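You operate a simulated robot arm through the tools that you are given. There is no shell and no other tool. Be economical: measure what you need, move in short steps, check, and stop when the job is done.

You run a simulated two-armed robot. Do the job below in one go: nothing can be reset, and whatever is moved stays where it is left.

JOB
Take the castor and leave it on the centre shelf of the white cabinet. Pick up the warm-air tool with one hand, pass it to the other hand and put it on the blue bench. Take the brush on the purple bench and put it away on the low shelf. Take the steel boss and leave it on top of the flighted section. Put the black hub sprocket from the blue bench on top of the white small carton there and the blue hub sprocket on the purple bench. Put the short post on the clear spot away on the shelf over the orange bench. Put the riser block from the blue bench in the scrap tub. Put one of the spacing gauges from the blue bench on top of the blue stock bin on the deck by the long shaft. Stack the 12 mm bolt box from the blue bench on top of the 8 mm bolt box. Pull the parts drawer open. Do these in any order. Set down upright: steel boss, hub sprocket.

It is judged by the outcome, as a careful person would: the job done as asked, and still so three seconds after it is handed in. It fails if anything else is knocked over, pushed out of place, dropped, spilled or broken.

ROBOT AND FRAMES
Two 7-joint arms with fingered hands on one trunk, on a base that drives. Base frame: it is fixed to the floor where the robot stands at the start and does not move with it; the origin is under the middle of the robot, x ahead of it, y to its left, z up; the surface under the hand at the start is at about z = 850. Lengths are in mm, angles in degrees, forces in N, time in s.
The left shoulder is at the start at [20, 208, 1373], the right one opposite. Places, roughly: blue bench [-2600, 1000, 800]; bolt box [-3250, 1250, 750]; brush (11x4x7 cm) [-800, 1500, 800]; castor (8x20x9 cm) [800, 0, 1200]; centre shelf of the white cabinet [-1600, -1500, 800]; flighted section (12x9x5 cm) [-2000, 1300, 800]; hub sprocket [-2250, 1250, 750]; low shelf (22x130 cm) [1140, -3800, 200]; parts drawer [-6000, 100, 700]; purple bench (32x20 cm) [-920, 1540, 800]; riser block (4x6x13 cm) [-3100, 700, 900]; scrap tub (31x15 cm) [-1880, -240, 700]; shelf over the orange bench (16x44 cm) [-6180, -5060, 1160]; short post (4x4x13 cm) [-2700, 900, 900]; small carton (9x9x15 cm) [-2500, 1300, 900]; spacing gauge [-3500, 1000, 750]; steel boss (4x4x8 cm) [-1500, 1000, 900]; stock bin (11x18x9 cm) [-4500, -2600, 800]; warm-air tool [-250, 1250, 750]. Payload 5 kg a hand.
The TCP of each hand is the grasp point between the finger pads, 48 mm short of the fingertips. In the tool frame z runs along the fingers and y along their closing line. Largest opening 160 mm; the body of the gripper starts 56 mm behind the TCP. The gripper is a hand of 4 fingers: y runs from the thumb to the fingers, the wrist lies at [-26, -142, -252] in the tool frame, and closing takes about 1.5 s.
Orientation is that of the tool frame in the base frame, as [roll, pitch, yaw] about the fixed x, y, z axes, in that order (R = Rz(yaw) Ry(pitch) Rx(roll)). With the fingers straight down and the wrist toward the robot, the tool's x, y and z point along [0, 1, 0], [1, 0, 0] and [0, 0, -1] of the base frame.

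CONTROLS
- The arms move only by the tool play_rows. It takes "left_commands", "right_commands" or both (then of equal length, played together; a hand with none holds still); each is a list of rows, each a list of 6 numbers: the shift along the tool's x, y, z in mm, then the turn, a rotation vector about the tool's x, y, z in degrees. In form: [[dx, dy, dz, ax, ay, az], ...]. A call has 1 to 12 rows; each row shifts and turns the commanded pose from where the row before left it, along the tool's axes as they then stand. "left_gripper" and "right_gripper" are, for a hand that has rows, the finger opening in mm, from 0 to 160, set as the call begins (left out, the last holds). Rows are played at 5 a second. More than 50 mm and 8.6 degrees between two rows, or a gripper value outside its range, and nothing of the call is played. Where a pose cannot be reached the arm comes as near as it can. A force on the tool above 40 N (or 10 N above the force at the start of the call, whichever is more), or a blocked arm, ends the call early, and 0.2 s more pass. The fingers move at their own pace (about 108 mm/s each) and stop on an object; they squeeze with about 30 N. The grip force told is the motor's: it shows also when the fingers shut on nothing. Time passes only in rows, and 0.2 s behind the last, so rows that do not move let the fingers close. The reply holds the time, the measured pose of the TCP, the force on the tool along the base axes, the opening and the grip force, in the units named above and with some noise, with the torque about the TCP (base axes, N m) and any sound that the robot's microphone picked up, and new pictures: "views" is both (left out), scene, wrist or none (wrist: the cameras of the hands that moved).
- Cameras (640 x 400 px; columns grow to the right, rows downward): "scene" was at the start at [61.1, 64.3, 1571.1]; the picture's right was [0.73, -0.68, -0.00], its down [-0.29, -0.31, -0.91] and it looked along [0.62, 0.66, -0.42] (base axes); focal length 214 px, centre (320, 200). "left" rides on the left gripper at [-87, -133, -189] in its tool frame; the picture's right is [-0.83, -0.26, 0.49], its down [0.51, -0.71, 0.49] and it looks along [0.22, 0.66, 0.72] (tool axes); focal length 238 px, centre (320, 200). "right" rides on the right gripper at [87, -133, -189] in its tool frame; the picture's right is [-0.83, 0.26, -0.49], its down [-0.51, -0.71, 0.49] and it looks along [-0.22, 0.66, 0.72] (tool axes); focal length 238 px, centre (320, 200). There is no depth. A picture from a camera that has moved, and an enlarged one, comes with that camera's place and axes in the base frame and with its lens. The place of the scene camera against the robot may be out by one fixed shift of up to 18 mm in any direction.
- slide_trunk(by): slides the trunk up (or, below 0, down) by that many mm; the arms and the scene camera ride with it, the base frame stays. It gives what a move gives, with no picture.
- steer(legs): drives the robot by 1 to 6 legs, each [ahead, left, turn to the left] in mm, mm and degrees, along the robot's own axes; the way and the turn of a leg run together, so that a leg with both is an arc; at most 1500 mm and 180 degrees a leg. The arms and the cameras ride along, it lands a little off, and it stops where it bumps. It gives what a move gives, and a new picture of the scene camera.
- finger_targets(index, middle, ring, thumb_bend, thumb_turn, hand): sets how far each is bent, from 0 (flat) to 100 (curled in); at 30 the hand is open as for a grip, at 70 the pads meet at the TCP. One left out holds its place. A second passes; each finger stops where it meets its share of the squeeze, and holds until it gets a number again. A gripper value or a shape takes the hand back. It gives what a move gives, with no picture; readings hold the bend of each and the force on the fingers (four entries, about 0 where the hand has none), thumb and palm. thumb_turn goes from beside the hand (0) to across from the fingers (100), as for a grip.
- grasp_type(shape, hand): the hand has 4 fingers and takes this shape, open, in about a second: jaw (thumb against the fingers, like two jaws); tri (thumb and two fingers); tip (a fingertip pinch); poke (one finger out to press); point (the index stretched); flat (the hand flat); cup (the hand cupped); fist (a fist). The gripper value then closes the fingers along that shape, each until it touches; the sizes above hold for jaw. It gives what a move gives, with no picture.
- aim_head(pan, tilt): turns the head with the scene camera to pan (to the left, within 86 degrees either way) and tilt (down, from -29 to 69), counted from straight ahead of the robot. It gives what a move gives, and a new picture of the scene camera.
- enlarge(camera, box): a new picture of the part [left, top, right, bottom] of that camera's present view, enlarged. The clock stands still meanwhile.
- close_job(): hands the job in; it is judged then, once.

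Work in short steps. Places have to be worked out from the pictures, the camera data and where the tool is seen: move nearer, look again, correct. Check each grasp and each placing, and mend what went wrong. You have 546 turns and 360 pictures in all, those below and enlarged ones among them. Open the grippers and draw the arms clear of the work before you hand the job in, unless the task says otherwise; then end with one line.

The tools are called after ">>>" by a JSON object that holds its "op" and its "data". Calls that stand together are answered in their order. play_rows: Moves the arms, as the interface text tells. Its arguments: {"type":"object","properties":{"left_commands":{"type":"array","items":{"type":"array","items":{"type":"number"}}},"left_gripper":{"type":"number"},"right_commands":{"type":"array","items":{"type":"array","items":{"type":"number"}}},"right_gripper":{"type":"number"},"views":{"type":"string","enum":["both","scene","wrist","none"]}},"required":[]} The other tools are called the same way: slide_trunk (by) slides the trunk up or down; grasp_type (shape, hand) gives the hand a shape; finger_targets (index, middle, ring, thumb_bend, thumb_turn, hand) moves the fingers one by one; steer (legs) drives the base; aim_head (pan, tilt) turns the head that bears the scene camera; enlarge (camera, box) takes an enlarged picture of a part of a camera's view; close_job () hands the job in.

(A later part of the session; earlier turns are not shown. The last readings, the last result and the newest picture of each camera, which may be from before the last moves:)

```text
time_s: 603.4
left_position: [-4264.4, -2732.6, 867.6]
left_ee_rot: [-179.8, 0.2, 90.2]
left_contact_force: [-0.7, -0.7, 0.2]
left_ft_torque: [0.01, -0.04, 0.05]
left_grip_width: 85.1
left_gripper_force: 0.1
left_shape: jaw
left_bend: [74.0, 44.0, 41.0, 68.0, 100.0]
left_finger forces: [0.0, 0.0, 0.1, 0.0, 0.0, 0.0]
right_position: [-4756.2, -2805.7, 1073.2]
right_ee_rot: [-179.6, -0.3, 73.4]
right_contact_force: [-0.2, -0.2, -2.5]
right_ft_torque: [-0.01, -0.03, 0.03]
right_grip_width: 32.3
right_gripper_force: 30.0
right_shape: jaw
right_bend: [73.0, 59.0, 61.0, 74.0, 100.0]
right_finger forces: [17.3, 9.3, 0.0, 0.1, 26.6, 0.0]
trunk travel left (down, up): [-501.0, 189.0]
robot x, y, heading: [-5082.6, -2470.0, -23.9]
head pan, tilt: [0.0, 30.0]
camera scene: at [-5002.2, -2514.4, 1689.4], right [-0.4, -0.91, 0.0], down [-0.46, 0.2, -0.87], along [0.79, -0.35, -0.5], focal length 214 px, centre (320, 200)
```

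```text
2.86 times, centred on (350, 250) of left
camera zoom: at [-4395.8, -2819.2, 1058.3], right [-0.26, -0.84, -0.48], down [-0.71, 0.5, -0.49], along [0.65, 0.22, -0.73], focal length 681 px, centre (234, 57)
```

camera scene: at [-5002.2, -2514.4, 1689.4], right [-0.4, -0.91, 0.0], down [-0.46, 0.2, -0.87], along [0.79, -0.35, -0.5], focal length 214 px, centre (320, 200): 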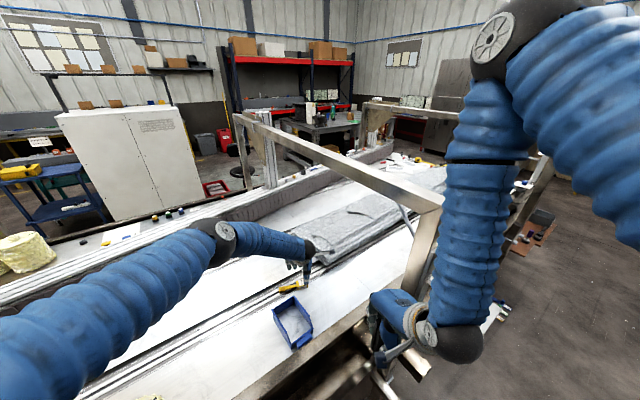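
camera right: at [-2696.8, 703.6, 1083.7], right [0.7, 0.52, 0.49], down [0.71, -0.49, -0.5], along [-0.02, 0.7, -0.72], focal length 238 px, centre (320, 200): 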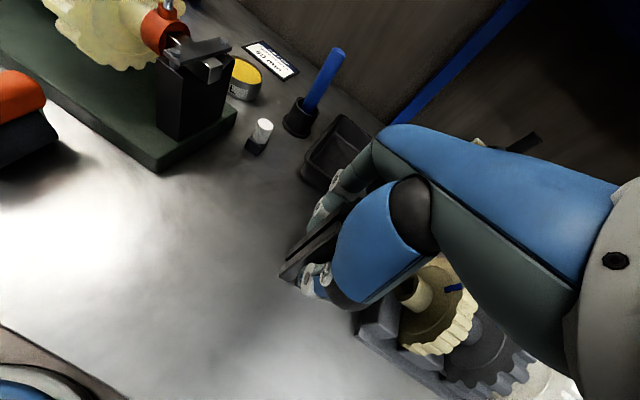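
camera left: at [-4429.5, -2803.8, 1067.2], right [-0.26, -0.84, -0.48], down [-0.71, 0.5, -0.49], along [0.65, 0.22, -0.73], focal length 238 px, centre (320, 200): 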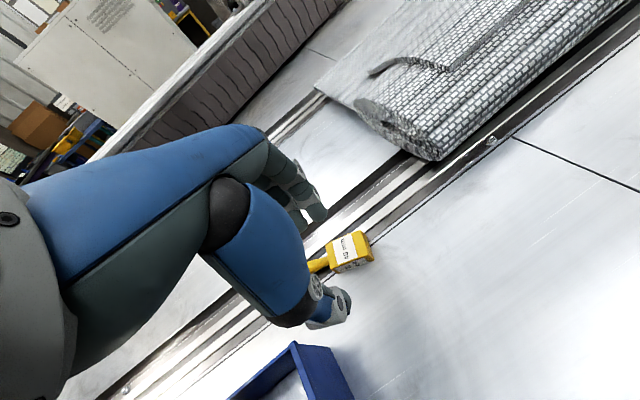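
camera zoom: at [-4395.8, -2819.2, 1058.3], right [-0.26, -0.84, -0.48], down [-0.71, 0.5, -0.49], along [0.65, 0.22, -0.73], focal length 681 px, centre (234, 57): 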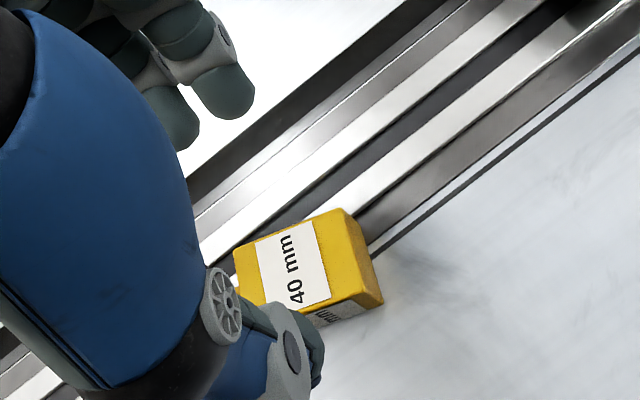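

Correct (−18,−5) and descend 45.

>>> {"op": "play_rows", "data": {"left_commands": [[-5, -18, 10, 0, 0, 0], [0, 0, 20, 0, 0, 0], [0, 0, 14, 0, 0, 0], [0, 0, 0, 0, 0, 0]], "views": "none"}}

>>> {"op": "enlarge", "data": {"camera": "left", "box": [260, 180, 440, 320]}}

```text
time_s: 604.4
left_position: [-4281.9, -2740.0, 823.4]
left_ee_rot: [-179.8, 0.2, 90.1]
left_contact_force: [0.8, -0.3, -0.6]
left_ft_torque: [-0.01, -0.02, -0.02]
left_grip_width: 84.8
left_gripper_force: 0.1
left_shape: jaw
left_bend: [74.0, 44.0, 41.0, 68.0, 100.0]
left_finger forces: [0.0, 0.0, 0.0, 0.0, 0.0, 0.0]
right_position: [-4755.1, -2805.2, 1071.6]
right_ee_rot: [-179.5, -0.3, 73.5]
right_contact_force: [-0.1, -0.1, -2.4]
right_ft_torque: [0.01, -0.03, -0.01]
right_grip_width: 32.0
right_gripper_force: 30.2
right_shape: jaw
right_bend: [73.0, 59.0, 61.0, 74.0, 100.0]
right_finger forces: [17.4, 9.3, 0.0, 0.0, 26.6, 0.0]
trunk travel left (down, up): [-501.0, 189.0]
robot x, y, heading: [-5082.2, -2469.9, -24.2]
head pan, tilt: [0.0, 30.0]
```

```text
2.86 times, centred on (350, 250) of left
camera zoom: at [-4413.1, -2826.2, 1012.8], right [-0.26, -0.84, -0.48], down [-0.71, 0.5, -0.49], along [0.65, 0.22, -0.73], focal length 681 px, centre (234, 57)
```

zoom: 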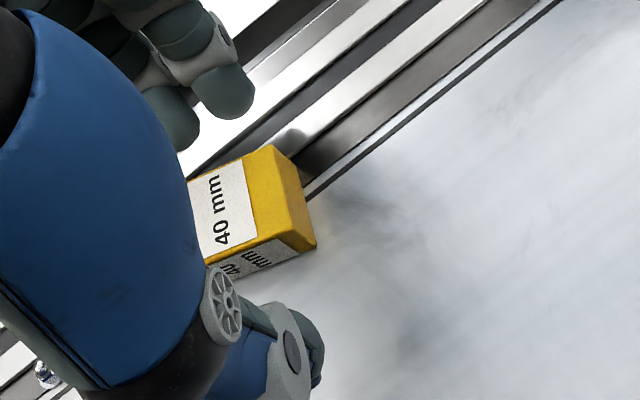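

Close on the block.

>>> {"op": "play_rows", "data": {"left_commands": [[0, 0, 0, 0, 0, 0], [0, 0, 0, 0, 0, 0], [0, 0, 0, 0, 0, 0], [0, 0, 0, 0, 0, 0], [0, 0, 0, 0, 0, 0], [0, 0, 0, 0, 0, 0]], "left_gripper": 5, "views": "none"}}

>>> {"op": "play_rows", "data": {"left_commands": [[0, 0, -15, 0, 0, 0], [0, 0, -35, 0, 0, 0], [0, 0, -40, 0, 0, 0], [0, 0, -30, 0, 0, 0]], "views": "both"}}

```text
time_s: 605.8
left_position: [-4280.9, -2740.2, 823.8]
left_ee_rot: [-179.8, 0.1, 90.1]
left_contact_force: [0.7, -0.1, 9.3]
left_ft_torque: [0.02, -0.14, -0.05]
left_grip_width: 16.5
left_gripper_force: 30.0
left_shape: jaw
left_bend: [71.0, 62.0, 69.0, 74.0, 100.0]
left_finger forces: [16.0, 9.6, 0.0, 0.0, 23.9, 0.0]
right_position: [-4755.7, -2806.0, 1072.9]
right_ee_rot: [-179.5, -0.4, 73.4]
right_contact_force: [0.4, 0.6, -2.2]
right_ft_torque: [0.01, 0.01, 0.03]
right_grip_width: 32.0
right_gripper_force: 30.2
right_shape: jaw
right_bend: [73.0, 59.0, 61.0, 74.0, 100.0]
right_finger forces: [17.4, 9.3, 0.0, 0.0, 26.6, 0.0]
trunk travel left (down, up): [-501.0, 189.0]
robot x, y, heading: [-5081.9, -2467.6, -23.9]
head pan, tilt: [0.0, 30.0]
```

```text
time_s: 606.8
left_position: [-4284.0, -2737.0, 942.3]
left_ee_rot: [-179.8, 0.1, 90.1]
left_contact_force: [-0.8, 0.0, -2.2]
left_ft_torque: [-0.12, -0.12, -0.03]
left_grip_width: 15.7
left_gripper_force: 30.0
left_shape: jaw
left_bend: [71.0, 62.0, 69.0, 74.0, 100.0]
left_finger forces: [14.5, 8.8, 0.0, 0.0, 23.0, 0.0]
right_position: [-4755.8, -2805.1, 1071.8]
right_ee_rot: [-179.5, -0.4, 73.3]
right_contact_force: [-0.7, 0.2, -1.8]
right_ft_torque: [-0.01, 0.0, 0.02]
right_grip_width: 32.3
right_gripper_force: 30.1
right_shape: jaw
right_bend: [73.0, 59.0, 61.0, 74.0, 100.0]
right_finger forces: [17.4, 9.2, 0.0, 0.1, 26.6, 0.0]
trunk travel left (down, up): [-501.0, 189.0]
robot x, y, heading: [-5081.9, -2468.5, -23.8]
head pan, tilt: [0.0, 30.0]
camera scene: at [-5001.5, -2514.3, 1689.3], right [-0.4, -0.91, 0.0], down [-0.46, 0.2, -0.87], along [0.79, -0.35, -0.5], focal length 214 px, centre (320, 200)
camera left: at [-4414.8, -2824.3, 1134.2], right [-0.26, -0.84, -0.48], down [-0.71, 0.5, -0.49], along [0.65, 0.22, -0.73], focal length 238 px, centre (320, 200)
```

scene: 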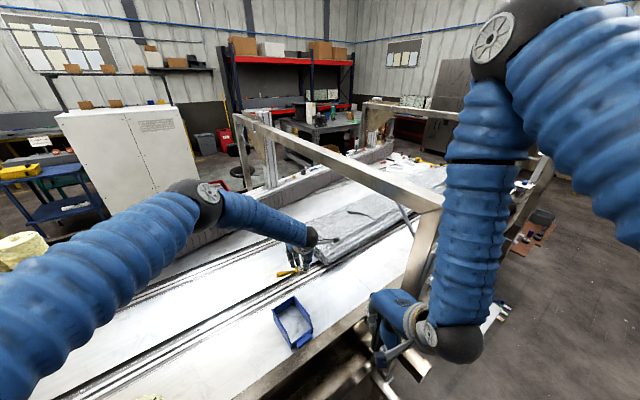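
left: 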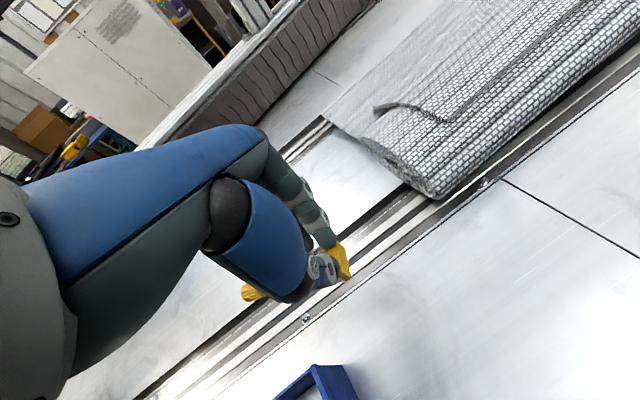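

Gauge is held level by its block. Lay it across the bin's two side rims: rotate 14° and move over.

>>> {"op": "play_rows", "data": {"left_commands": [[0, 0, -10, 0, 0, -7], [0, 0, -5, 0, 0, -7], [29, -31, 0, 0, 0, 0], [29, -31, 0, 0, 0, 0], [29, -31, 0, 0, 0, 0], [28, -32, 0, 0, 0, 0]], "views": "both"}}

>>> {"op": "enlarge", "data": {"camera": "scene", "box": [220, 240, 360, 370]}}

```text
time_s: 608.2
left_position: [-4431.8, -2655.4, 957.0]
left_ee_rot: [-179.9, 0.1, 104.1]
left_contact_force: [0.0, -0.1, 0.1]
left_ft_torque: [-0.05, 0.04, -0.04]
left_grip_width: 15.4
left_gripper_force: 29.9
left_shape: jaw
left_bend: [71.0, 62.0, 69.0, 74.0, 100.0]
left_finger forces: [14.2, 8.8, 0.0, 0.1, 23.0, 0.0]
right_position: [-4756.5, -2805.0, 1072.8]
right_ee_rot: [-179.6, -0.4, 73.4]
right_contact_force: [0.0, -0.2, -1.1]
right_ft_torque: [-0.04, -0.04, -0.01]
right_grip_width: 32.3
right_gripper_force: 30.1
right_shape: jaw
right_bend: [73.0, 59.0, 61.0, 74.0, 100.0]
right_finger forces: [17.4, 9.2, 0.0, 0.0, 26.6, 0.0]
trunk travel left (down, up): [-501.0, 189.0]
robot x, y, heading: [-5084.0, -2469.5, -23.9]
head pan, tilt: [0.0, 30.0]
camera scene: at [-5002.4, -2514.3, 1689.3], right [-0.4, -0.91, 0.0], down [-0.46, 0.2, -0.87], along [0.79, -0.35, -0.5], focal length 214 px, centre (320, 200)
camera left: at [-4538.4, -2772.6, 1148.9], right [-0.05, -0.87, -0.48], down [-0.81, 0.32, -0.49], along [0.58, 0.37, -0.73], focal length 238 px, centre (320, 200)
```

scene: 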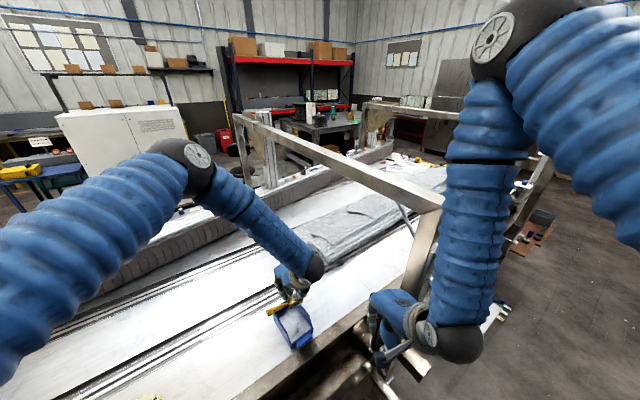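
left: 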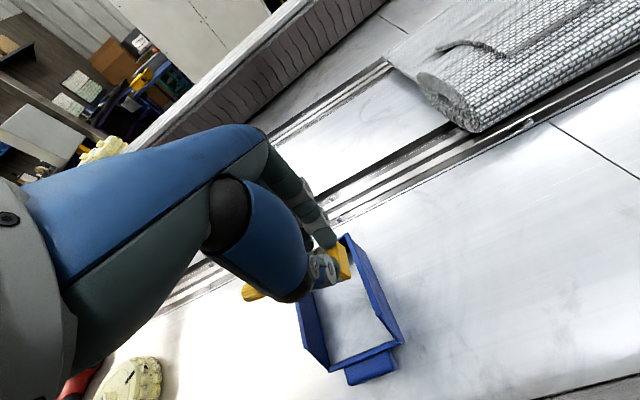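

```text
3.08 times, centred on (290, 305) of scene
camera zoom: at [-5002.4, -2514.3, 1689.3], right [-0.4, -0.91, 0.0], down [-0.46, 0.2, -0.87], along [0.79, -0.35, -0.5], focal length 660 px, centre (412, -123)
```

zoom: 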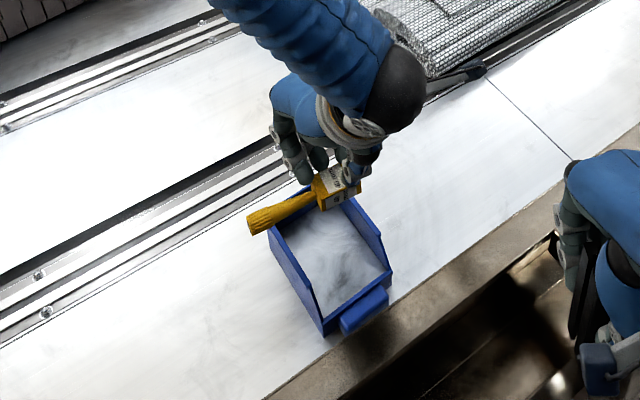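

Alignment looks right. Lower to contact.

>>> {"op": "play_rows", "data": {"left_commands": [[0, 0, 30, 0, 0, 0], [0, 0, 25, 0, 0, 0], [0, 0, 5, 0, 0, 0]], "views": "none"}}

>>> {"op": "enlarge", "data": {"camera": "scene", "box": [220, 240, 360, 370]}}

>>> {"op": "enlarge", "data": {"camera": "left", "box": [240, 180, 440, 380]}}

```text
time_s: 609.0
left_position: [-4427.0, -2658.3, 907.5]
left_ee_rot: [179.7, 0.5, 104.2]
left_contact_force: [-7.7, 3.6, 25.8]
left_ft_torque: [0.02, 0.7, -0.03]
left_grip_width: 15.8
left_gripper_force: 29.9
left_shape: jaw
left_bend: [71.0, 62.0, 69.0, 74.0, 100.0]
left_finger forces: [22.8, 9.6, 0.0, 0.0, 40.2, 0.1]
right_position: [-4755.7, -2805.2, 1072.9]
right_ee_rot: [-179.5, -0.3, 73.4]
right_contact_force: [0.9, -0.3, -2.2]
right_ft_torque: [0.04, 0.1, 0.0]
right_grip_width: 32.4
right_gripper_force: 30.4
right_shape: jaw
right_bend: [73.0, 59.0, 61.0, 74.0, 100.0]
right_finger forces: [17.6, 9.2, 0.1, 0.0, 26.4, 0.1]
trunk travel left (down, up): [-501.0, 189.0]
robot x, y, heading: [-5081.4, -2471.0, -23.9]
head pan, tilt: [0.0, 30.0]
stopped in row 3 (left hand): the force on the tool passed its limit at 43 N (the readings are from after the stop); the commanded pose is now the measured one
```

```text
3.08 times, centred on (290, 305) of scene
camera zoom: at [-5002.4, -2513.8, 1689.5], right [-0.4, -0.91, 0.0], down [-0.46, 0.2, -0.87], along [0.79, -0.35, -0.5], focal length 660 px, centre (412, -123)
```

zoom: 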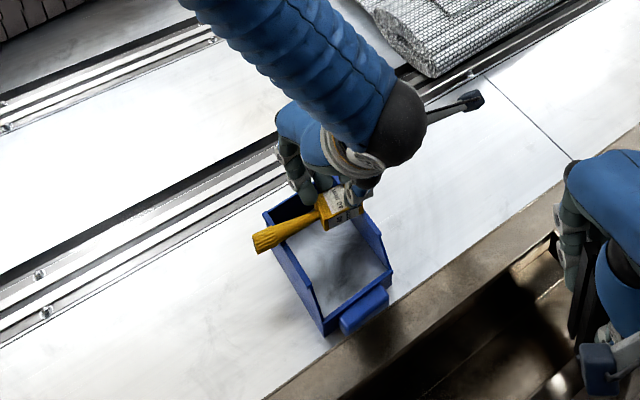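

```text
2.00 times, centred on (340, 280) of left
camera zoom: at [-4534.8, -2774.4, 1097.3], right [-0.04, -0.88, -0.48], down [-0.81, 0.31, -0.5], along [0.59, 0.37, -0.72], focal length 477 px, centre (280, 40)
```

zoom: 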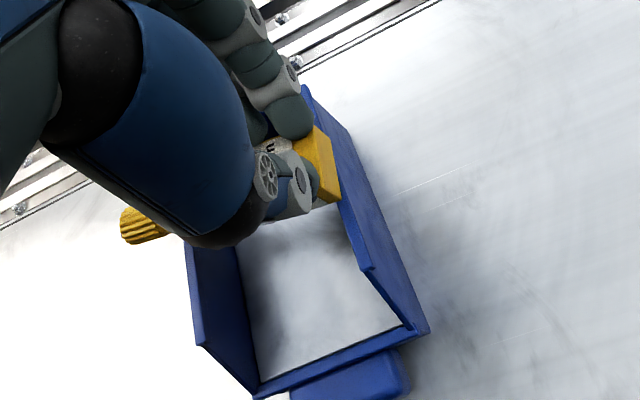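

Contact at rim height: the gauge spans the bin. Open the hand fully (index too) and check.

>>> {"op": "play_rows", "data": {"left_commands": [[0, 0, 0, 0, 0, 0], [0, 0, 0, 0, 0, 0], [0, 0, 0, 0, 0, 0], [0, 0, 0, 0, 0, 0], [0, 0, 0, 0, 0, 0]], "left_gripper": 125, "views": "none"}}

>>> {"op": "enlarge", "data": {"camera": "scene", "box": [220, 240, 360, 370]}}

>>> {"op": "enlarge", "data": {"camera": "left", "box": [240, 180, 440, 380]}}

```text
time_s: 610.1
left_position: [-4426.9, -2658.6, 905.4]
left_ee_rot: [180.0, 0.3, 104.1]
left_contact_force: [-0.1, 1.4, 0.2]
left_ft_torque: [-0.01, 0.0, -0.01]
left_grip_width: 124.7
left_gripper_force: 0.0
left_shape: jaw
left_bend: [26.0, 35.0, 33.0, 53.0, 99.0]
left_finger forces: [0.0, 0.0, 0.1, 0.0, 0.0, 0.0]
right_position: [-4754.9, -2805.4, 1072.4]
right_ee_rot: [-179.4, -0.4, 73.3]
right_contact_force: [-0.1, 0.0, -1.7]
right_ft_torque: [-0.01, -0.03, -0.03]
right_grip_width: 32.3
right_gripper_force: 30.2
right_shape: jaw
right_bend: [73.0, 59.0, 61.0, 74.0, 100.0]
right_finger forces: [17.5, 9.1, 0.0, 0.1, 26.6, 0.0]
trunk travel left (down, up): [-501.0, 189.0]
robot x, y, heading: [-5080.8, -2471.5, -23.9]
head pan, tilt: [0.0, 30.0]
```

```text
3.08 times, centred on (290, 305) of scene
camera zoom: at [-5001.3, -2514.5, 1689.2], right [-0.4, -0.91, 0.0], down [-0.46, 0.2, -0.87], along [0.79, -0.35, -0.5], focal length 660 px, centre (412, -123)
```

zoom: 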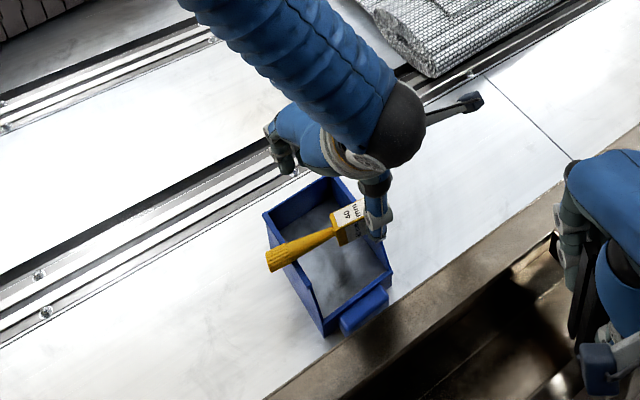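

```text
2.00 times, centred on (340, 280) of left
camera zoom: at [-4534.4, -2774.2, 1095.3], right [-0.04, -0.87, -0.48], down [-0.81, 0.31, -0.5], along [0.59, 0.37, -0.72], focal length 477 px, centre (280, 40)
```

zoom: 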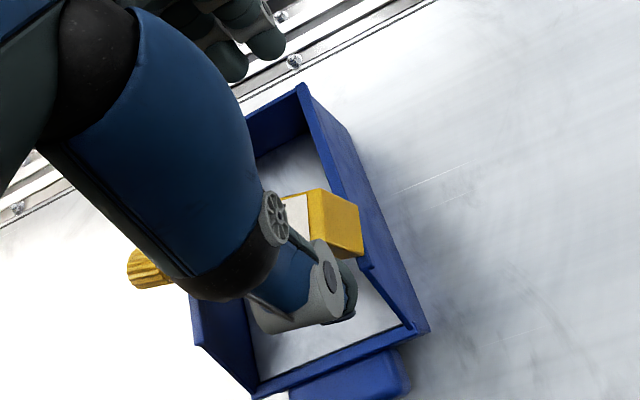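

The gauge lies across both bin walls, mid-length. Raise the hand straight up by trunk and check.

>>> {"op": "slide_trunk", "data": {"by": 150}}

>>> {"op": "enlarge", "data": {"camera": "left", "box": [260, 180, 460, 380]}}

>>> {"op": "enlarge", "data": {"camera": "scene", "box": [220, 250, 380, 390]}}

```text
time_s: 611.9
left_position: [-4425.7, -2658.6, 1054.0]
left_ee_rot: [-180.0, 0.3, 104.2]
left_contact_force: [0.1, 0.0, -0.2]
left_ft_torque: [0.01, 0.0, 0.0]
left_grip_width: 124.8
left_gripper_force: 0.0
left_shape: jaw
left_bend: [26.0, 35.0, 33.0, 53.0, 99.0]
left_finger forces: [0.0, 0.0, 0.1, 0.0, 0.1, 0.0]
right_position: [-4754.7, -2805.5, 1222.9]
right_ee_rot: [-179.5, -0.3, 73.4]
right_contact_force: [0.4, 0.3, -2.0]
right_ft_torque: [0.02, 0.0, 0.0]
right_grip_width: 32.4
right_gripper_force: 29.9
right_shape: jaw
right_bend: [73.0, 59.0, 61.0, 74.0, 100.0]
right_finger forces: [17.4, 9.1, 0.0, 0.0, 26.6, 0.0]
trunk travel left (down, up): [-651.0, 39.0]
robot x, y, heading: [-5081.9, -2470.5, -23.7]
head pan, tilt: [0.0, 30.0]
```

```text
2.00 times, centred on (360, 280) of left
camera zoom: at [-4534.0, -2774.3, 1244.6], right [-0.04, -0.87, -0.48], down [-0.81, 0.31, -0.49], along [0.58, 0.37, -0.72], focal length 477 px, centre (240, 40)
```

zoom: 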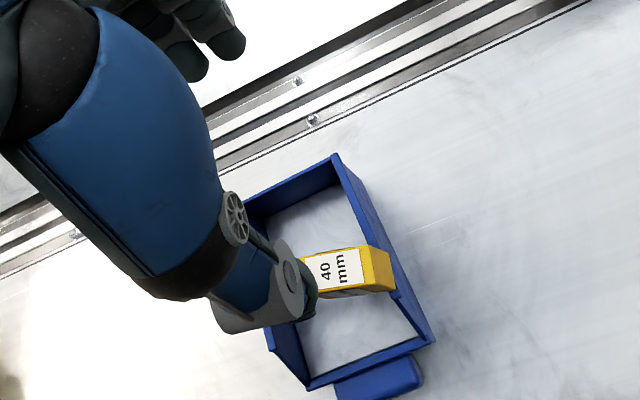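

```text
refused: no pictures are left
```

Pictures are exhausted; from here I work by readings alone. The gauge rests across the bin. Raise and retract the left hand.

>>> {"op": "play_rows", "data": {"left_commands": [[0, 0, -40, 0, 0, 0], [0, 0, -40, 0, 0, 0], [0, 0, -40, 0, 0, 0], [20, -40, 0, 0, 0, 0], [20, -40, 0, 0, 0, 0], [20, -40, 0, 0, 0, 0], [20, -40, 0, 0, 0, 0]], "views": "none"}}

```text
time_s: 613.5
left_position: [-4602.5, -2620.0, 1174.2]
left_ee_rot: [179.7, 0.3, 104.2]
left_contact_force: [-0.5, 0.5, 1.1]
left_ft_torque: [0.04, -0.05, 0.0]
left_grip_width: 124.8
left_gripper_force: 0.1
left_shape: jaw
left_bend: [26.0, 35.0, 33.0, 52.0, 99.0]
left_finger forces: [0.1, 0.0, 0.1, 0.0, 0.0, 0.1]
right_position: [-4757.6, -2806.0, 1222.9]
right_ee_rot: [-179.6, -0.4, 73.3]
right_contact_force: [-0.5, -0.4, -2.2]
right_ft_torque: [0.01, -0.07, 0.02]
right_grip_width: 32.2
right_gripper_force: 30.3
right_shape: jaw
right_bend: [73.0, 59.0, 61.0, 74.0, 100.0]
right_finger forces: [17.3, 9.2, 0.1, 0.0, 26.6, 0.0]
trunk travel left (down, up): [-651.0, 39.0]
robot x, y, heading: [-5078.1, -2466.3, -23.9]
head pan, tilt: [0.0, 30.0]
no pictures are left
```

Back off from the deck along the free aisle.

>>> {"op": "steer", "data": {"legs": [[-380, 0, 0]]}}

```text
time_s: 615.9
left_position: [-4949.5, -2469.3, 1173.7]
left_ee_rot: [-180.0, 0.2, 103.7]
left_contact_force: [-0.2, 0.3, 0.0]
left_ft_torque: [0.0, 0.01, 0.0]
left_grip_width: 125.0
left_gripper_force: 0.0
left_shape: jaw
left_bend: [26.0, 35.0, 33.0, 52.0, 99.0]
left_finger forces: [0.1, 0.0, 0.1, 0.0, 0.0, 0.1]
right_position: [-5105.4, -2653.2, 1222.1]
right_ee_rot: [-179.5, -0.4, 72.9]
right_contact_force: [0.0, 0.3, -2.8]
right_ft_torque: [0.04, -0.02, -0.05]
right_grip_width: 32.2
right_gripper_force: 30.0
right_shape: jaw
right_bend: [73.0, 59.0, 61.0, 74.0, 100.0]
right_finger forces: [17.4, 9.2, 0.1, 0.0, 26.6, 0.0]
trunk travel left (down, up): [-651.0, 39.0]
robot x, y, heading: [-5431.1, -2313.5, -24.5]
head pan, tilt: [0.0, 30.0]
```

Turn south and travel down the aisle in steps, watching for contact.

>>> {"op": "steer", "data": {"legs": [[0, 0, -65.5], [0, 300, 0], [1000, 0, 0]]}}

```text
time_s: 625.6
left_position: [-5098.7, -3812.5, 1173.7]
left_ee_rot: [-180.0, 0.3, 37.0]
left_contact_force: [-0.5, -0.1, -0.1]
left_ft_torque: [-0.02, 0.06, -0.01]
left_grip_width: 124.9
left_gripper_force: 0.2
left_shape: jaw
left_bend: [26.0, 35.0, 33.0, 52.0, 99.0]
left_finger forces: [0.0, 0.1, 0.1, 0.0, 0.0, 0.0]
right_position: [-5330.2, -3741.7, 1221.9]
right_ee_rot: [-179.5, -0.3, 6.2]
right_contact_force: [0.6, 0.1, -1.8]
right_ft_torque: [0.03, 0.03, -0.01]
right_grip_width: 32.2
right_gripper_force: 29.6
right_shape: jaw
right_bend: [73.0, 59.0, 61.0, 74.0, 100.0]
right_finger forces: [17.2, 9.1, 0.1, 0.0, 26.3, 0.0]
trunk travel left (down, up): [-651.0, 39.0]
robot x, y, heading: [-5146.5, -3310.5, -90.8]
head pan, tilt: [0.0, 30.0]
```

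>>> {"op": "steer", "data": {"legs": [[1000, 0, 0], [850, 0, 0]]}}

```text
time_s: 634.8
left_position: [-5147.5, -5651.4, 1175.2]
left_ee_rot: [179.9, 0.3, 36.1]
left_contact_force: [-0.7, 0.6, -0.5]
left_ft_torque: [-0.02, 0.03, -0.01]
left_grip_width: 124.9
left_gripper_force: 0.0
left_shape: jaw
left_bend: [26.0, 35.0, 33.0, 52.0, 99.0]
left_finger forces: [0.0, 0.1, 0.0, 0.0, 0.0, 0.1]
right_position: [-5377.0, -5577.4, 1222.3]
right_ee_rot: [-179.5, -0.4, 5.4]
right_contact_force: [0.1, 0.5, -2.5]
right_ft_torque: [0.01, -0.02, 0.01]
right_grip_width: 32.0
right_gripper_force: 29.0
right_shape: jaw
right_bend: [73.0, 59.0, 61.0, 74.0, 100.0]
right_finger forces: [17.2, 9.2, 0.0, 0.1, 26.4, 0.0]
trunk travel left (down, up): [-651.0, 39.0]
robot x, y, heading: [-5185.7, -5148.1, -92.0]
head pan, tilt: [0.0, 30.0]
```

Raise the right hand (post bottom above shelf height), then turn to face west.

>>> {"op": "play_rows", "data": {"right_commands": [[0, 0, -40, 0, 0, 0], [0, 0, -40, 0, 0, 0], [0, 0, -40, 0, 0, 0]], "left_commands": [[0, -20, -35, 0, 0, 0], [0, -20, -35, 0, 0, 0], [0, -20, -35, 0, 0, 0]], "views": "none"}}

>>> {"op": "steer", "data": {"legs": [[0, 0, -88]]}}

```text
time_s: 635.6
left_position: [-5182.2, -5602.0, 1278.7]
left_ee_rot: [179.8, 0.4, 36.1]
left_contact_force: [-0.3, 0.5, -0.4]
left_ft_torque: [-0.15, 0.01, -0.01]
left_grip_width: 124.9
left_gripper_force: 0.1
left_shape: jaw
left_bend: [26.0, 35.0, 33.0, 52.0, 99.0]
left_finger forces: [0.0, 0.0, 0.0, 0.0, 0.0, 0.0]
right_position: [-5368.6, -5614.0, 1329.8]
right_ee_rot: [-179.2, -0.3, 5.4]
right_contact_force: [-12.9, 7.7, -4.2]
right_ft_torque: [-1.62, -2.47, 2.46]
right_grip_width: 32.6
right_gripper_force: 29.7
right_shape: jaw
right_bend: [73.0, 59.0, 61.0, 74.0, 100.0]
right_finger forces: [17.3, 9.0, 0.0, 0.0, 26.5, 0.0]
right hand out of reach, approached as far as the arm can: row 1, 2, 3
trunk travel left (down, up): [-651.0, 39.0]
robot x, y, heading: [-5189.0, -5150.9, -91.9]
head pan, tilt: [0.0, 30.0]
no pictures are left
```

```text
time_s: 637.2
left_position: [-5304.6, -5589.4, 1277.0]
left_ee_rot: [179.9, 0.1, 20.5]
left_contact_force: [0.5, 0.0, -0.4]
left_ft_torque: [0.01, 0.0, 0.0]
left_grip_width: 124.8
left_gripper_force: 0.1
left_shape: jaw
left_bend: [26.0, 35.0, 33.0, 52.0, 99.0]
left_finger forces: [0.1, 0.0, 0.0, 0.1, 0.0, 0.0]
right_position: [-5488.3, -5549.9, 1327.7]
right_ee_rot: [-179.3, -0.3, -10.3]
right_contact_force: [-0.4, 0.4, -2.5]
right_ft_torque: [0.01, -0.05, 0.01]
right_grip_width: 32.2
right_gripper_force: 29.6
right_shape: jaw
right_bend: [73.0, 59.0, 62.0, 74.0, 100.0]
right_finger forces: [17.2, 9.5, 0.0, 0.0, 26.5, 0.0]
trunk travel left (down, up): [-651.0, 39.0]
robot x, y, heading: [-5186.8, -5152.6, -107.6]
head pan, tilt: [0.0, 30.0]
stopped in leg 1: the force on the tool passed its limit at 41 N (the readings are from after the stop); the commanded pose is now the measured one
```

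The two hands touched each other; move the left hand well to the left, then continue turning.

>>> {"op": "play_rows", "data": {"left_commands": [[35, 28, 0, 0, 0, 0], [35, 28, 0, 0, 0, 0], [35, 28, 0, 0, 0, 0], [35, 28, 0, 0, 0, 0], [35, 28, 0, 0, 0, 0]], "views": "none"}}

>>> {"op": "steer", "data": {"legs": [[0, 0, -72.4]]}}

```text
time_s: 638.4
left_position: [-5090.7, -5660.1, 1278.0]
left_ee_rot: [180.0, 0.4, 20.4]
left_contact_force: [1.8, -0.1, 0.1]
left_ft_torque: [0.02, 0.14, 0.01]
left_grip_width: 124.9
left_gripper_force: 0.0
left_shape: jaw
left_bend: [26.0, 35.0, 33.0, 52.0, 99.0]
left_finger forces: [0.0, 0.1, 0.0, 0.0, 0.0, 0.0]
right_position: [-5486.0, -5552.1, 1329.4]
right_ee_rot: [-179.4, -0.2, -10.2]
right_contact_force: [1.5, -0.1, -1.4]
right_ft_torque: [0.03, 0.07, 0.0]
right_grip_width: 32.5
right_gripper_force: 30.0
right_shape: jaw
right_bend: [73.0, 59.0, 62.0, 74.0, 100.0]
right_finger forces: [17.1, 9.5, 0.1, 0.0, 26.5, 0.1]
trunk travel left (down, up): [-651.0, 39.0]
robot x, y, heading: [-5189.6, -5148.7, -107.7]
head pan, tilt: [0.0, 30.0]
no pictures are left
```

```text
time_s: 641.9
left_position: [-5640.9, -5401.3, 1277.7]
left_ee_rot: [179.8, 0.3, -51.0]
left_contact_force: [-0.2, -0.8, -0.8]
left_ft_torque: [-0.03, 0.01, -0.01]
left_grip_width: 124.8
left_gripper_force: 0.0
left_shape: jaw
left_bend: [26.0, 35.0, 33.0, 52.0, 99.0]
left_finger forces: [0.0, 0.1, 0.1, 0.0, 0.1, 0.1]
right_position: [-5662.9, -4991.6, 1329.0]
right_ee_rot: [-179.4, -0.3, -81.6]
right_contact_force: [0.1, 0.3, -2.1]
right_ft_torque: [0.0, 0.03, 0.01]
right_grip_width: 32.3
right_gripper_force: 29.6
right_shape: jaw
right_bend: [73.0, 59.0, 62.0, 74.0, 100.0]
right_finger forces: [16.6, 9.1, 0.0, 0.0, 25.8, 0.0]
trunk travel left (down, up): [-651.0, 39.0]
robot x, y, heading: [-5187.0, -5150.9, -179.5]
head pan, tilt: [0.0, 30.0]
```

Raise the trunk the last bit, then creep forward toward the bench.

>>> {"op": "slide_trunk", "data": {"by": 38}}

>>> {"op": "steer", "data": {"legs": [[110, 0, 0]]}}

```text
time_s: 642.8
left_position: [-5640.0, -5400.8, 1314.9]
left_ee_rot: [180.0, 0.2, -51.0]
left_contact_force: [-0.6, 0.7, -0.6]
left_ft_torque: [-0.02, 0.02, -0.01]
left_grip_width: 124.7
left_gripper_force: 0.0
left_shape: jaw
left_bend: [26.0, 35.0, 33.0, 52.0, 99.0]
left_finger forces: [0.0, 0.0, 0.1, 0.0, 0.0, 0.1]
right_position: [-5663.8, -4992.1, 1366.5]
right_ee_rot: [-179.3, -0.3, -81.7]
right_contact_force: [-1.0, -0.2, -2.7]
right_ft_torque: [-0.01, -0.06, 0.01]
right_grip_width: 32.3
right_gripper_force: 29.8
right_shape: jaw
right_bend: [73.0, 59.0, 62.0, 74.0, 100.0]
right_finger forces: [16.7, 9.2, 0.0, 0.0, 25.9, 0.0]
trunk travel left (down, up): [-689.0, 1.0]
robot x, y, heading: [-5186.2, -5147.1, -179.1]
head pan, tilt: [0.0, 30.0]
```

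```text
time_s: 643.9
left_position: [-5745.2, -5404.0, 1317.2]
left_ee_rot: [179.7, 0.2, -50.9]
left_contact_force: [-1.0, 1.1, -0.4]
left_ft_torque: [-0.04, 0.01, 0.01]
left_grip_width: 125.0
left_gripper_force: 0.1
left_shape: jaw
left_bend: [26.0, 35.0, 33.0, 52.0, 99.0]
left_finger forces: [0.0, 0.0, 0.1, 0.0, 0.0, 0.0]
right_position: [-5769.7, -4994.8, 1367.1]
right_ee_rot: [-179.4, -0.4, -81.7]
right_contact_force: [-0.7, -0.1, -2.4]
right_ft_torque: [0.04, 0.0, -0.02]
right_grip_width: 32.5
right_gripper_force: 29.9
right_shape: jaw
right_bend: [73.0, 59.0, 62.0, 74.0, 100.0]
right_finger forces: [16.8, 9.2, 0.0, 0.1, 25.9, 0.0]
trunk travel left (down, up): [-689.0, 1.0]
robot x, y, heading: [-5294.4, -5153.8, -178.9]
head pan, tilt: [0.0, 30.0]
```

Extend the right arm over the shelf in two stages.

>>> {"op": "play_rows", "data": {"right_commands": [[0.5, 41, 0, 0, 0, 0], [0.5, 41, 0, 0, 0, 0], [0.5, 41, 0, 0, 0, 0], [0.5, 41, 0, 0, 0, 0], [0.5, 41, 0, 0, 0, 0]], "views": "none"}}

>>> {"op": "play_rows", "data": {"right_commands": [[0.5, 41, 0, 0, 0, 0], [0.5, 41, 0, 0, 0, 0], [0.5, 41, 0, 0, 0, 0], [0.5, 41, 0, 0, 0, 0], [0.5, 41, 0, 0, 0, 0]], "views": "none"}}

```text
time_s: 645.1
left_position: [-5749.3, -5404.4, 1316.0]
left_ee_rot: [179.9, 0.1, -50.8]
left_contact_force: [-0.4, -0.3, -0.2]
left_ft_torque: [0.01, -0.05, -0.01]
left_grip_width: 124.8
left_gripper_force: 0.0
left_shape: jaw
left_bend: [26.0, 35.0, 33.0, 52.0, 99.0]
left_finger forces: [0.0, 0.0, 0.0, 0.0, 0.0, 0.0]
right_position: [-5973.6, -5026.9, 1362.7]
right_ee_rot: [-179.3, -0.2, -81.7]
right_contact_force: [0.5, -0.9, -3.8]
right_ft_torque: [-0.02, -0.03, 0.03]
right_grip_width: 32.2
right_gripper_force: 30.0
right_shape: jaw
right_bend: [73.0, 59.0, 61.0, 74.0, 100.0]
right_finger forces: [17.1, 9.2, 0.0, 0.0, 26.2, 0.0]
trunk travel left (down, up): [-689.0, 1.0]
robot x, y, heading: [-5294.8, -5152.7, -179.0]
head pan, tilt: [0.0, 30.0]
no pictures are left
```

```text
time_s: 646.3
left_position: [-5749.9, -5403.5, 1314.4]
left_ee_rot: [179.9, 0.2, -50.9]
left_contact_force: [-0.1, -1.0, 0.1]
left_ft_torque: [0.01, -0.08, 0.01]
left_grip_width: 124.9
left_gripper_force: 0.0
left_shape: jaw
left_bend: [26.0, 35.0, 33.0, 52.0, 99.0]
left_finger forces: [0.0, 0.1, 0.1, 0.0, 0.0, 0.0]
right_position: [-6177.2, -5060.1, 1360.1]
right_ee_rot: [-179.0, -0.3, -81.6]
right_contact_force: [0.2, 0.0, -4.0]
right_ft_torque: [-0.06, -0.07, 0.0]
right_grip_width: 32.0
right_gripper_force: 29.4
right_shape: jaw
right_bend: [73.0, 59.0, 61.0, 74.0, 100.0]
right_finger forces: [17.1, 9.1, 0.1, 0.0, 26.1, 0.1]
trunk travel left (down, up): [-689.0, 1.0]
robot x, y, heading: [-5294.0, -5150.9, -179.1]
head pan, tilt: [0.0, 30.0]
no pictures are left
```

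Over the target, no contact. Lower toward the shelf.

>>> {"op": "play_rows", "data": {"right_commands": [[0, 0, 20, 0, 0, 0], [0, 0, 20, 0, 0, 0], [0, 0, 20, 0, 0, 0], [0, 0, 10, 0, 0, 0], [0, 0, 0, 0, 0, 0]], "views": "none"}}

>>> {"op": "play_rows", "data": {"right_commands": [[0, 0, 5, 0, 0, 0], [0, 0, 5, 0, 0, 0], [0, 0, 4, 0, 0, 0], [0, 0, 0, 0, 0, 0]], "views": "none"}}

```text
time_s: 647.5
left_position: [-5748.3, -5405.6, 1315.3]
left_ee_rot: [179.9, 0.4, -50.9]
left_contact_force: [0.3, -0.8, -0.9]
left_ft_torque: [0.05, -0.06, 0.01]
left_grip_width: 125.0
left_gripper_force: 0.1
left_shape: jaw
left_bend: [26.0, 35.0, 33.0, 52.0, 99.0]
left_finger forces: [0.0, 0.0, 0.0, 0.1, 0.0, 0.0]
right_position: [-6175.5, -5061.8, 1290.0]
right_ee_rot: [-179.2, -0.3, -81.7]
right_contact_force: [-0.2, 0.1, -2.0]
right_ft_torque: [0.05, -0.03, 0.01]
right_grip_width: 33.5
right_gripper_force: 29.7
right_shape: jaw
right_bend: [73.0, 58.0, 62.0, 75.0, 100.0]
right_finger forces: [18.3, 9.8, 0.0, 0.0, 28.0, 0.0]
trunk travel left (down, up): [-689.0, 1.0]
robot x, y, heading: [-5292.7, -5153.0, -179.1]
head pan, tilt: [0.0, 30.0]
no pictures are left
```

```text
time_s: 648.5
left_position: [-5748.4, -5403.7, 1316.3]
left_ee_rot: [179.9, 0.2, -51.0]
left_contact_force: [0.1, -0.3, 0.7]
left_ft_torque: [0.0, 0.01, -0.01]
left_grip_width: 124.9
left_gripper_force: 0.0
left_shape: jaw
left_bend: [26.0, 35.0, 33.0, 52.0, 99.0]
left_finger forces: [0.1, 0.0, 0.0, 0.0, 0.0, 0.0]
right_position: [-6175.7, -5059.6, 1277.3]
right_ee_rot: [-179.3, -0.3, -81.7]
right_contact_force: [-1.4, 0.4, -2.7]
right_ft_torque: [-0.09, -0.02, 0.02]
right_grip_width: 33.4
right_gripper_force: 29.9
right_shape: jaw
right_bend: [73.0, 58.0, 62.0, 75.0, 100.0]
right_finger forces: [18.3, 9.7, 0.0, 0.0, 27.9, 0.0]
trunk travel left (down, up): [-689.0, 1.0]
robot x, y, heading: [-5293.9, -5147.7, -179.1]
head pan, tilt: [0.0, 30.0]
no pictures are left
```

Continue lowering in small steps.

>>> {"op": "play_rows", "data": {"right_commands": [[0, 0, 4, 0, 0, 0], [0, 0, 4, 0, 0, 0], [0, 0, 0, 0, 0, 0]], "views": "none"}}

>>> {"op": "play_rows", "data": {"right_commands": [[0, 0, 4, 0, 0, 0], [0, 0, 4, 0, 0, 0], [0, 0, 0, 0, 0, 0]], "views": "none"}}

>>> {"op": "play_rows", "data": {"right_commands": [[0, 0, 4, 0, 0, 0], [0, 0, 4, 0, 0, 0], [0, 0, 0, 0, 0, 0]], "views": "none"}}

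```text
time_s: 649.3
left_position: [-5746.8, -5404.6, 1315.7]
left_ee_rot: [180.0, 0.2, -50.9]
left_contact_force: [-0.2, -0.3, 0.3]
left_ft_torque: [-0.02, 0.0, 0.01]
left_grip_width: 124.9
left_gripper_force: 0.1
left_shape: jaw
left_bend: [26.0, 35.0, 33.0, 52.0, 99.0]
left_finger forces: [0.1, 0.0, 0.0, 0.0, 0.0, 0.0]
right_position: [-6175.0, -5059.4, 1270.5]
right_ee_rot: [-179.4, -0.3, -81.7]
right_contact_force: [-0.5, 0.0, -1.8]
right_ft_torque: [-0.01, 0.0, -0.01]
right_grip_width: 33.8
right_gripper_force: 30.1
right_shape: jaw
right_bend: [73.0, 58.0, 62.0, 75.0, 100.0]
right_finger forces: [18.3, 9.8, 0.0, 0.0, 27.9, 0.0]
trunk travel left (down, up): [-689.0, 1.0]
robot x, y, heading: [-5292.9, -5154.3, -179.1]
head pan, tilt: [0.0, 30.0]
no pictures are left
```

```text
time_s: 650.1
left_position: [-5746.2, -5404.3, 1316.8]
left_ee_rot: [179.8, 0.3, -50.9]
left_contact_force: [-0.1, -1.0, 0.8]
left_ft_torque: [-0.01, 0.0, 0.03]
left_grip_width: 124.8
left_gripper_force: 0.0
left_shape: jaw
left_bend: [26.0, 35.0, 33.0, 52.0, 99.0]
left_finger forces: [0.1, 0.0, 0.1, 0.0, 0.0, 0.0]
right_position: [-6175.8, -5059.2, 1263.0]
right_ee_rot: [-179.5, -0.3, -81.7]
right_contact_force: [1.3, -0.8, 8.9]
right_ft_torque: [0.01, -0.04, -0.02]
right_grip_width: 33.9
right_gripper_force: 29.8
right_shape: jaw
right_bend: [73.0, 58.0, 62.0, 75.0, 100.0]
right_finger forces: [18.0, 10.2, 0.0, 0.0, 30.8, 0.1]
trunk travel left (down, up): [-689.0, 1.0]
robot x, y, heading: [-5291.9, -5153.1, -179.2]
head pan, tilt: [0.0, 30.0]
no pictures are left
```

```text
time_s: 650.9
left_position: [-5743.0, -5405.5, 1317.1]
left_ee_rot: [179.7, 0.4, -50.9]
left_contact_force: [0.4, 0.1, 0.9]
left_ft_torque: [0.02, 0.0, -0.02]
left_grip_width: 125.0
left_gripper_force: 0.0
left_shape: jaw
left_bend: [26.0, 35.0, 33.0, 52.0, 99.0]
left_finger forces: [0.0, 0.1, 0.0, 0.0, 0.0, 0.0]
right_position: [-6172.5, -5061.0, 1258.2]
right_ee_rot: [-179.7, -0.3, -81.8]
right_contact_force: [10.1, -3.6, 37.2]
right_ft_torque: [-0.03, -0.15, -0.03]
right_grip_width: 35.7
right_gripper_force: 29.8
right_shape: jaw
right_bend: [74.0, 59.0, 62.0, 74.0, 100.0]
right_finger forces: [19.0, 9.7, 0.1, 0.0, 37.6, 0.1]
trunk travel left (down, up): [-689.0, 1.0]
robot x, y, heading: [-5291.9, -5150.5, -179.1]
head pan, tilt: [0.0, 30.0]
no pictures are left
```

Firm contact at z≈1166, as the shelf's height says. Relax, release and rise.

>>> {"op": "play_rows", "data": {"right_commands": [[0, 0, -3, 0, 0, 0], [0, 0, 0, 0, 0, 0]], "views": "none"}}

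>>> {"op": "play_rows", "data": {"right_commands": [[0, 0, 0, 0, 0, 0], [0, 0, 0, 0, 0, 0], [0, 0, 0, 0, 0, 0], [0, 0, 0, 0, 0, 0]], "right_gripper": 75, "views": "none"}}

```text
time_s: 651.5
left_position: [-5744.0, -5404.1, 1315.9]
left_ee_rot: [179.9, 0.4, -50.9]
left_contact_force: [-0.7, 0.4, 0.8]
left_ft_torque: [0.02, -0.04, 0.01]
left_grip_width: 124.8
left_gripper_force: 0.0
left_shape: jaw
left_bend: [26.0, 35.0, 33.0, 52.0, 99.0]
left_finger forces: [0.0, 0.1, 0.1, 0.1, 0.0, 0.1]
right_position: [-6172.3, -5060.1, 1259.1]
right_ee_rot: [-179.5, -0.2, -81.6]
right_contact_force: [6.4, -3.8, 31.0]
right_ft_torque: [-0.12, 0.03, 0.05]
right_grip_width: 35.6
right_gripper_force: 30.0
right_shape: jaw
right_bend: [74.0, 59.0, 62.0, 74.0, 100.0]
right_finger forces: [20.2, 9.8, 0.0, 0.0, 34.9, 0.0]
trunk travel left (down, up): [-689.0, 1.0]
robot x, y, heading: [-5294.2, -5151.0, -179.0]
head pan, tilt: [0.0, 30.0]
no pictures are left
```

```text
time_s: 652.5
left_position: [-5748.0, -5403.3, 1314.7]
left_ee_rot: [179.9, 0.2, -50.9]
left_contact_force: [-0.9, -0.2, 0.2]
left_ft_torque: [0.0, -0.07, -0.01]
left_grip_width: 124.9
left_gripper_force: 0.1
left_shape: jaw
left_bend: [26.0, 35.0, 33.0, 52.0, 99.0]
left_finger forces: [0.0, 0.1, 0.0, 0.0, 0.0, 0.1]
right_position: [-6175.6, -5059.4, 1255.3]
right_ee_rot: [-179.2, -0.3, -81.7]
right_contact_force: [-0.1, -0.2, -0.7]
right_ft_torque: [-0.03, -0.04, 0.02]
right_grip_width: 74.6
right_gripper_force: 0.1
right_shape: jaw
right_bend: [74.0, 46.0, 43.0, 71.0, 100.0]
right_finger forces: [0.0, 0.0, 0.0, 0.0, 0.0, 0.1]
trunk travel left (down, up): [-689.0, 1.0]
robot x, y, heading: [-5293.3, -5151.0, -179.0]
head pan, tilt: [0.0, 30.0]
no pictures are left
```

Released cleanly. Rise straight up, then retract the arm.

>>> {"op": "play_rows", "data": {"right_commands": [[0, 0, -15, 0, 0, 0], [0, 0, -25, 0, 0, 0], [0, 0, -25, 0, 0, 0], [0, 0, -25, 0, 0, 0], [0, 0, -20, 0, 0, 0]], "views": "none"}}

>>> {"op": "play_rows", "data": {"right_commands": [[0, -41, 0, 0, 0, 0], [0, -41, 0, 0, 0, 0], [0, -41, 0, 0, 0, 0], [0, -41, 0, 0, 0, 0], [0, -41, 0, 0, 0, 0], [0, -41, 0, 0, 0, 0], [0, -41, 0, 0, 0, 0], [0, -41, 0, 0, 0, 0], [0, -41, 0, 0, 0, 0]], "views": "none"}}

```text
time_s: 653.7
left_position: [-5747.0, -5405.4, 1316.4]
left_ee_rot: [179.7, 0.3, -50.9]
left_contact_force: [0.0, 0.3, 0.4]
left_ft_torque: [0.02, -0.01, 0.02]
left_grip_width: 125.0
left_gripper_force: 0.0
left_shape: jaw
left_bend: [26.0, 35.0, 33.0, 52.0, 99.0]
left_finger forces: [0.0, 0.0, 0.0, 0.0, 0.0, 0.0]
right_position: [-6175.9, -5059.8, 1367.9]
right_ee_rot: [-179.3, -0.3, -81.7]
right_contact_force: [1.4, -1.0, -0.6]
right_ft_torque: [-0.03, 0.09, -0.03]
right_grip_width: 74.8
right_gripper_force: 0.1
right_shape: jaw
right_bend: [74.0, 46.0, 43.0, 71.0, 100.0]
right_finger forces: [0.0, 0.1, 0.0, 0.0, 0.1, 0.0]
trunk travel left (down, up): [-689.0, 1.0]
robot x, y, heading: [-5295.4, -5152.7, -178.8]
head pan, tilt: [0.0, 30.0]
no pictures are left
```

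```text
time_s: 655.7
left_position: [-5745.0, -5403.7, 1315.4]
left_ee_rot: [179.9, 0.3, -51.0]
left_contact_force: [0.1, -0.1, 0.6]
left_ft_torque: [0.0, 0.07, 0.01]
left_grip_width: 124.9
left_gripper_force: 0.0
left_shape: jaw
left_bend: [26.0, 35.0, 33.0, 52.0, 99.0]
left_finger forces: [0.0, 0.0, 0.0, 0.1, 0.1, 0.0]
right_position: [-5808.7, -5005.1, 1373.5]
right_ee_rot: [-179.6, -0.3, -81.6]
right_contact_force: [1.0, 1.1, 0.9]
right_ft_torque: [0.04, 0.04, -0.01]
right_grip_width: 74.5
right_gripper_force: 0.1
right_shape: jaw
right_bend: [74.0, 46.0, 43.0, 71.0, 100.0]
right_finger forces: [0.0, 0.0, 0.0, 0.1, 0.0, 0.0]
trunk travel left (down, up): [-689.0, 1.0]
robot x, y, heading: [-5295.6, -5149.6, -179.0]
head pan, tilt: [0.0, 30.0]
no pictures are left
```

Post is on the shelf. Now the drawer: retrace the route north.

>>> {"op": "steer", "data": {"legs": [[-150, 0, 0], [0, 0, -89.5], [1000, 0, 0], [850, 0, 0]]}}

>>> {"op": "steer", "data": {"legs": [[0, 350, 0], [1000, 0, 0]]}}

```text
time_s: 669.8
left_position: [-5419.1, -2855.2, 1316.9]
left_ee_rot: [179.8, 0.3, -141.4]
left_contact_force: [0.1, -0.6, -0.2]
left_ft_torque: [0.01, 0.0, 0.0]
left_grip_width: 125.0
left_gripper_force: 0.1
left_shape: jaw
left_bend: [26.0, 35.0, 33.0, 52.0, 99.0]
left_finger forces: [0.1, 0.0, 0.0, 0.0, 0.0, 0.0]
right_position: [-5020.9, -2794.5, 1372.1]
right_ee_rot: [-179.3, -0.2, -172.0]
right_contact_force: [0.5, 0.1, -0.5]
right_ft_torque: [0.0, 0.0, -0.01]
right_grip_width: 74.9
right_gripper_force: 0.1
right_shape: jaw
right_bend: [74.0, 46.0, 43.0, 71.0, 100.0]
right_finger forces: [0.0, 0.0, 0.0, 0.1, 0.0, 0.0]
trunk travel left (down, up): [-689.0, 1.0]
robot x, y, heading: [-5166.4, -3307.5, 90.6]
head pan, tilt: [0.0, 30.0]
```

```text
time_s: 676.9
left_position: [-5776.7, -1839.2, 1316.7]
left_ee_rot: [179.9, 0.3, -141.6]
left_contact_force: [0.3, -0.5, -0.5]
left_ft_torque: [0.04, 0.04, -0.04]
left_grip_width: 124.9
left_gripper_force: 0.0
left_shape: jaw
left_bend: [26.0, 35.0, 33.0, 52.0, 99.0]
left_finger forces: [0.0, 0.0, 0.0, 0.1, 0.0, 0.0]
right_position: [-5378.4, -1779.9, 1372.6]
right_ee_rot: [-179.3, -0.3, -172.2]
right_contact_force: [-0.1, 0.1, 0.0]
right_ft_torque: [0.02, 0.01, 0.02]
right_grip_width: 75.1
right_gripper_force: 0.1
right_shape: jaw
right_bend: [74.0, 46.0, 43.0, 71.0, 100.0]
right_finger forces: [0.1, 0.0, 0.1, 0.0, 0.0, 0.1]
trunk travel left (down, up): [-689.0, 1.0]
robot x, y, heading: [-5529.8, -2292.7, 90.4]
head pan, tilt: [0.0, 30.0]
```

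Continue north, then west to in front of the drawer.

>>> {"op": "steer", "data": {"legs": [[1000, 0, 0], [500, 0, 0], [0, 480, 8.6]]}}

```text
time_s: 687.1
left_position: [-6326.6, -409.0, 1316.0]
left_ee_rot: [179.8, 0.2, -133.4]
left_contact_force: [1.1, -0.3, 0.0]
left_ft_torque: [-0.02, 0.06, -0.02]
left_grip_width: 125.0
left_gripper_force: 0.1
left_shape: jaw
left_bend: [26.0, 35.0, 33.0, 52.0, 99.0]
left_finger forces: [0.0, 0.0, 0.0, 0.0, 0.0, 0.1]
right_position: [-5939.8, -293.7, 1372.7]
right_ee_rot: [-179.3, -0.3, -164.2]
right_contact_force: [0.9, -0.2, 0.4]
right_ft_torque: [0.0, 0.04, 0.02]
right_grip_width: 75.0
right_gripper_force: 0.1
right_shape: jaw
right_bend: [74.0, 46.0, 43.0, 71.0, 100.0]
right_finger forces: [0.0, 0.1, 0.0, 0.0, 0.0, 0.0]
trunk travel left (down, up): [-689.0, 1.0]
robot x, y, heading: [-6016.8, -822.9, 98.4]
head pan, tilt: [0.0, 30.0]
```

Lower the trunk and level the right hand (fingers forward) in free space before the bench.

>>> {"op": "slide_trunk", "data": {"by": -400}}

>>> {"op": "play_rows", "data": {"right_commands": [[0, 0, 0, -8.2, 0, 0], [0, 0, 0, -8.2, 0, 0], [0, 0, 0, -8.2, 0, 0], [0, 0, 0, -8.2, 0, 0], [0, 0, 0, -8.2, 0, 0], [0, 0, 0, -8.2, 0, 0], [0, 0, 0, -8.2, 0, 0], [0, 0, 0, -8.2, 0, 0], [0, 0, 0, -8.2, 0, 0]], "right_gripper": 110, "views": "none"}}

```text
time_s: 691.0
left_position: [-6326.3, -409.3, 915.8]
left_ee_rot: [180.0, 0.3, -133.3]
left_contact_force: [-0.2, 0.0, 0.0]
left_ft_torque: [0.02, 0.02, 0.0]
left_grip_width: 124.8
left_gripper_force: 0.2
left_shape: jaw
left_bend: [26.0, 35.0, 33.0, 52.0, 99.0]
left_finger forces: [0.0, 0.0, 0.0, 0.0, 0.0, 0.0]
right_position: [-5940.5, -295.0, 972.4]
right_ee_rot: [-179.3, -0.4, -164.1]
right_contact_force: [-0.1, -0.4, -0.2]
right_ft_torque: [0.02, -0.03, -0.02]
right_grip_width: 74.9
right_gripper_force: 0.2
right_shape: jaw
right_bend: [74.0, 46.0, 43.0, 71.0, 100.0]
right_finger forces: [0.1, 0.1, 0.0, 0.1, 0.0, 0.0]
trunk travel left (down, up): [-289.0, 401.0]
robot x, y, heading: [-6016.5, -822.8, 98.5]
head pan, tilt: [0.0, 30.0]
```

```text
time_s: 693.0
left_position: [-6327.3, -410.2, 916.0]
left_ee_rot: [179.9, 0.2, -133.3]
left_contact_force: [0.6, -0.4, 0.2]
left_ft_torque: [0.02, 0.03, -0.01]
left_grip_width: 125.0
left_gripper_force: 0.1
left_shape: jaw
left_bend: [26.0, 35.0, 33.0, 52.0, 99.0]
left_finger forces: [0.0, 0.1, 0.0, 0.0, 0.1, 0.0]
right_position: [-5986.4, -170.5, 991.3]
right_ee_rot: [116.3, -0.3, -164.2]
right_contact_force: [0.1, -0.4, 0.1]
right_ft_torque: [0.01, 0.02, -0.03]
right_grip_width: 109.7
right_gripper_force: 0.1
right_shape: jaw
right_bend: [27.0, 38.0, 35.0, 60.0, 99.0]
right_finger forces: [0.0, 0.0, 0.1, 0.0, 0.0, 0.0]
right hand out of reach, approached as far as the arm can: row 2, 3, 7, 8, 9
trunk travel left (down, up): [-289.0, 401.0]
robot x, y, heading: [-6015.2, -826.4, 98.6]
head pan, tilt: [0.0, 30.0]
no pictures are left
```

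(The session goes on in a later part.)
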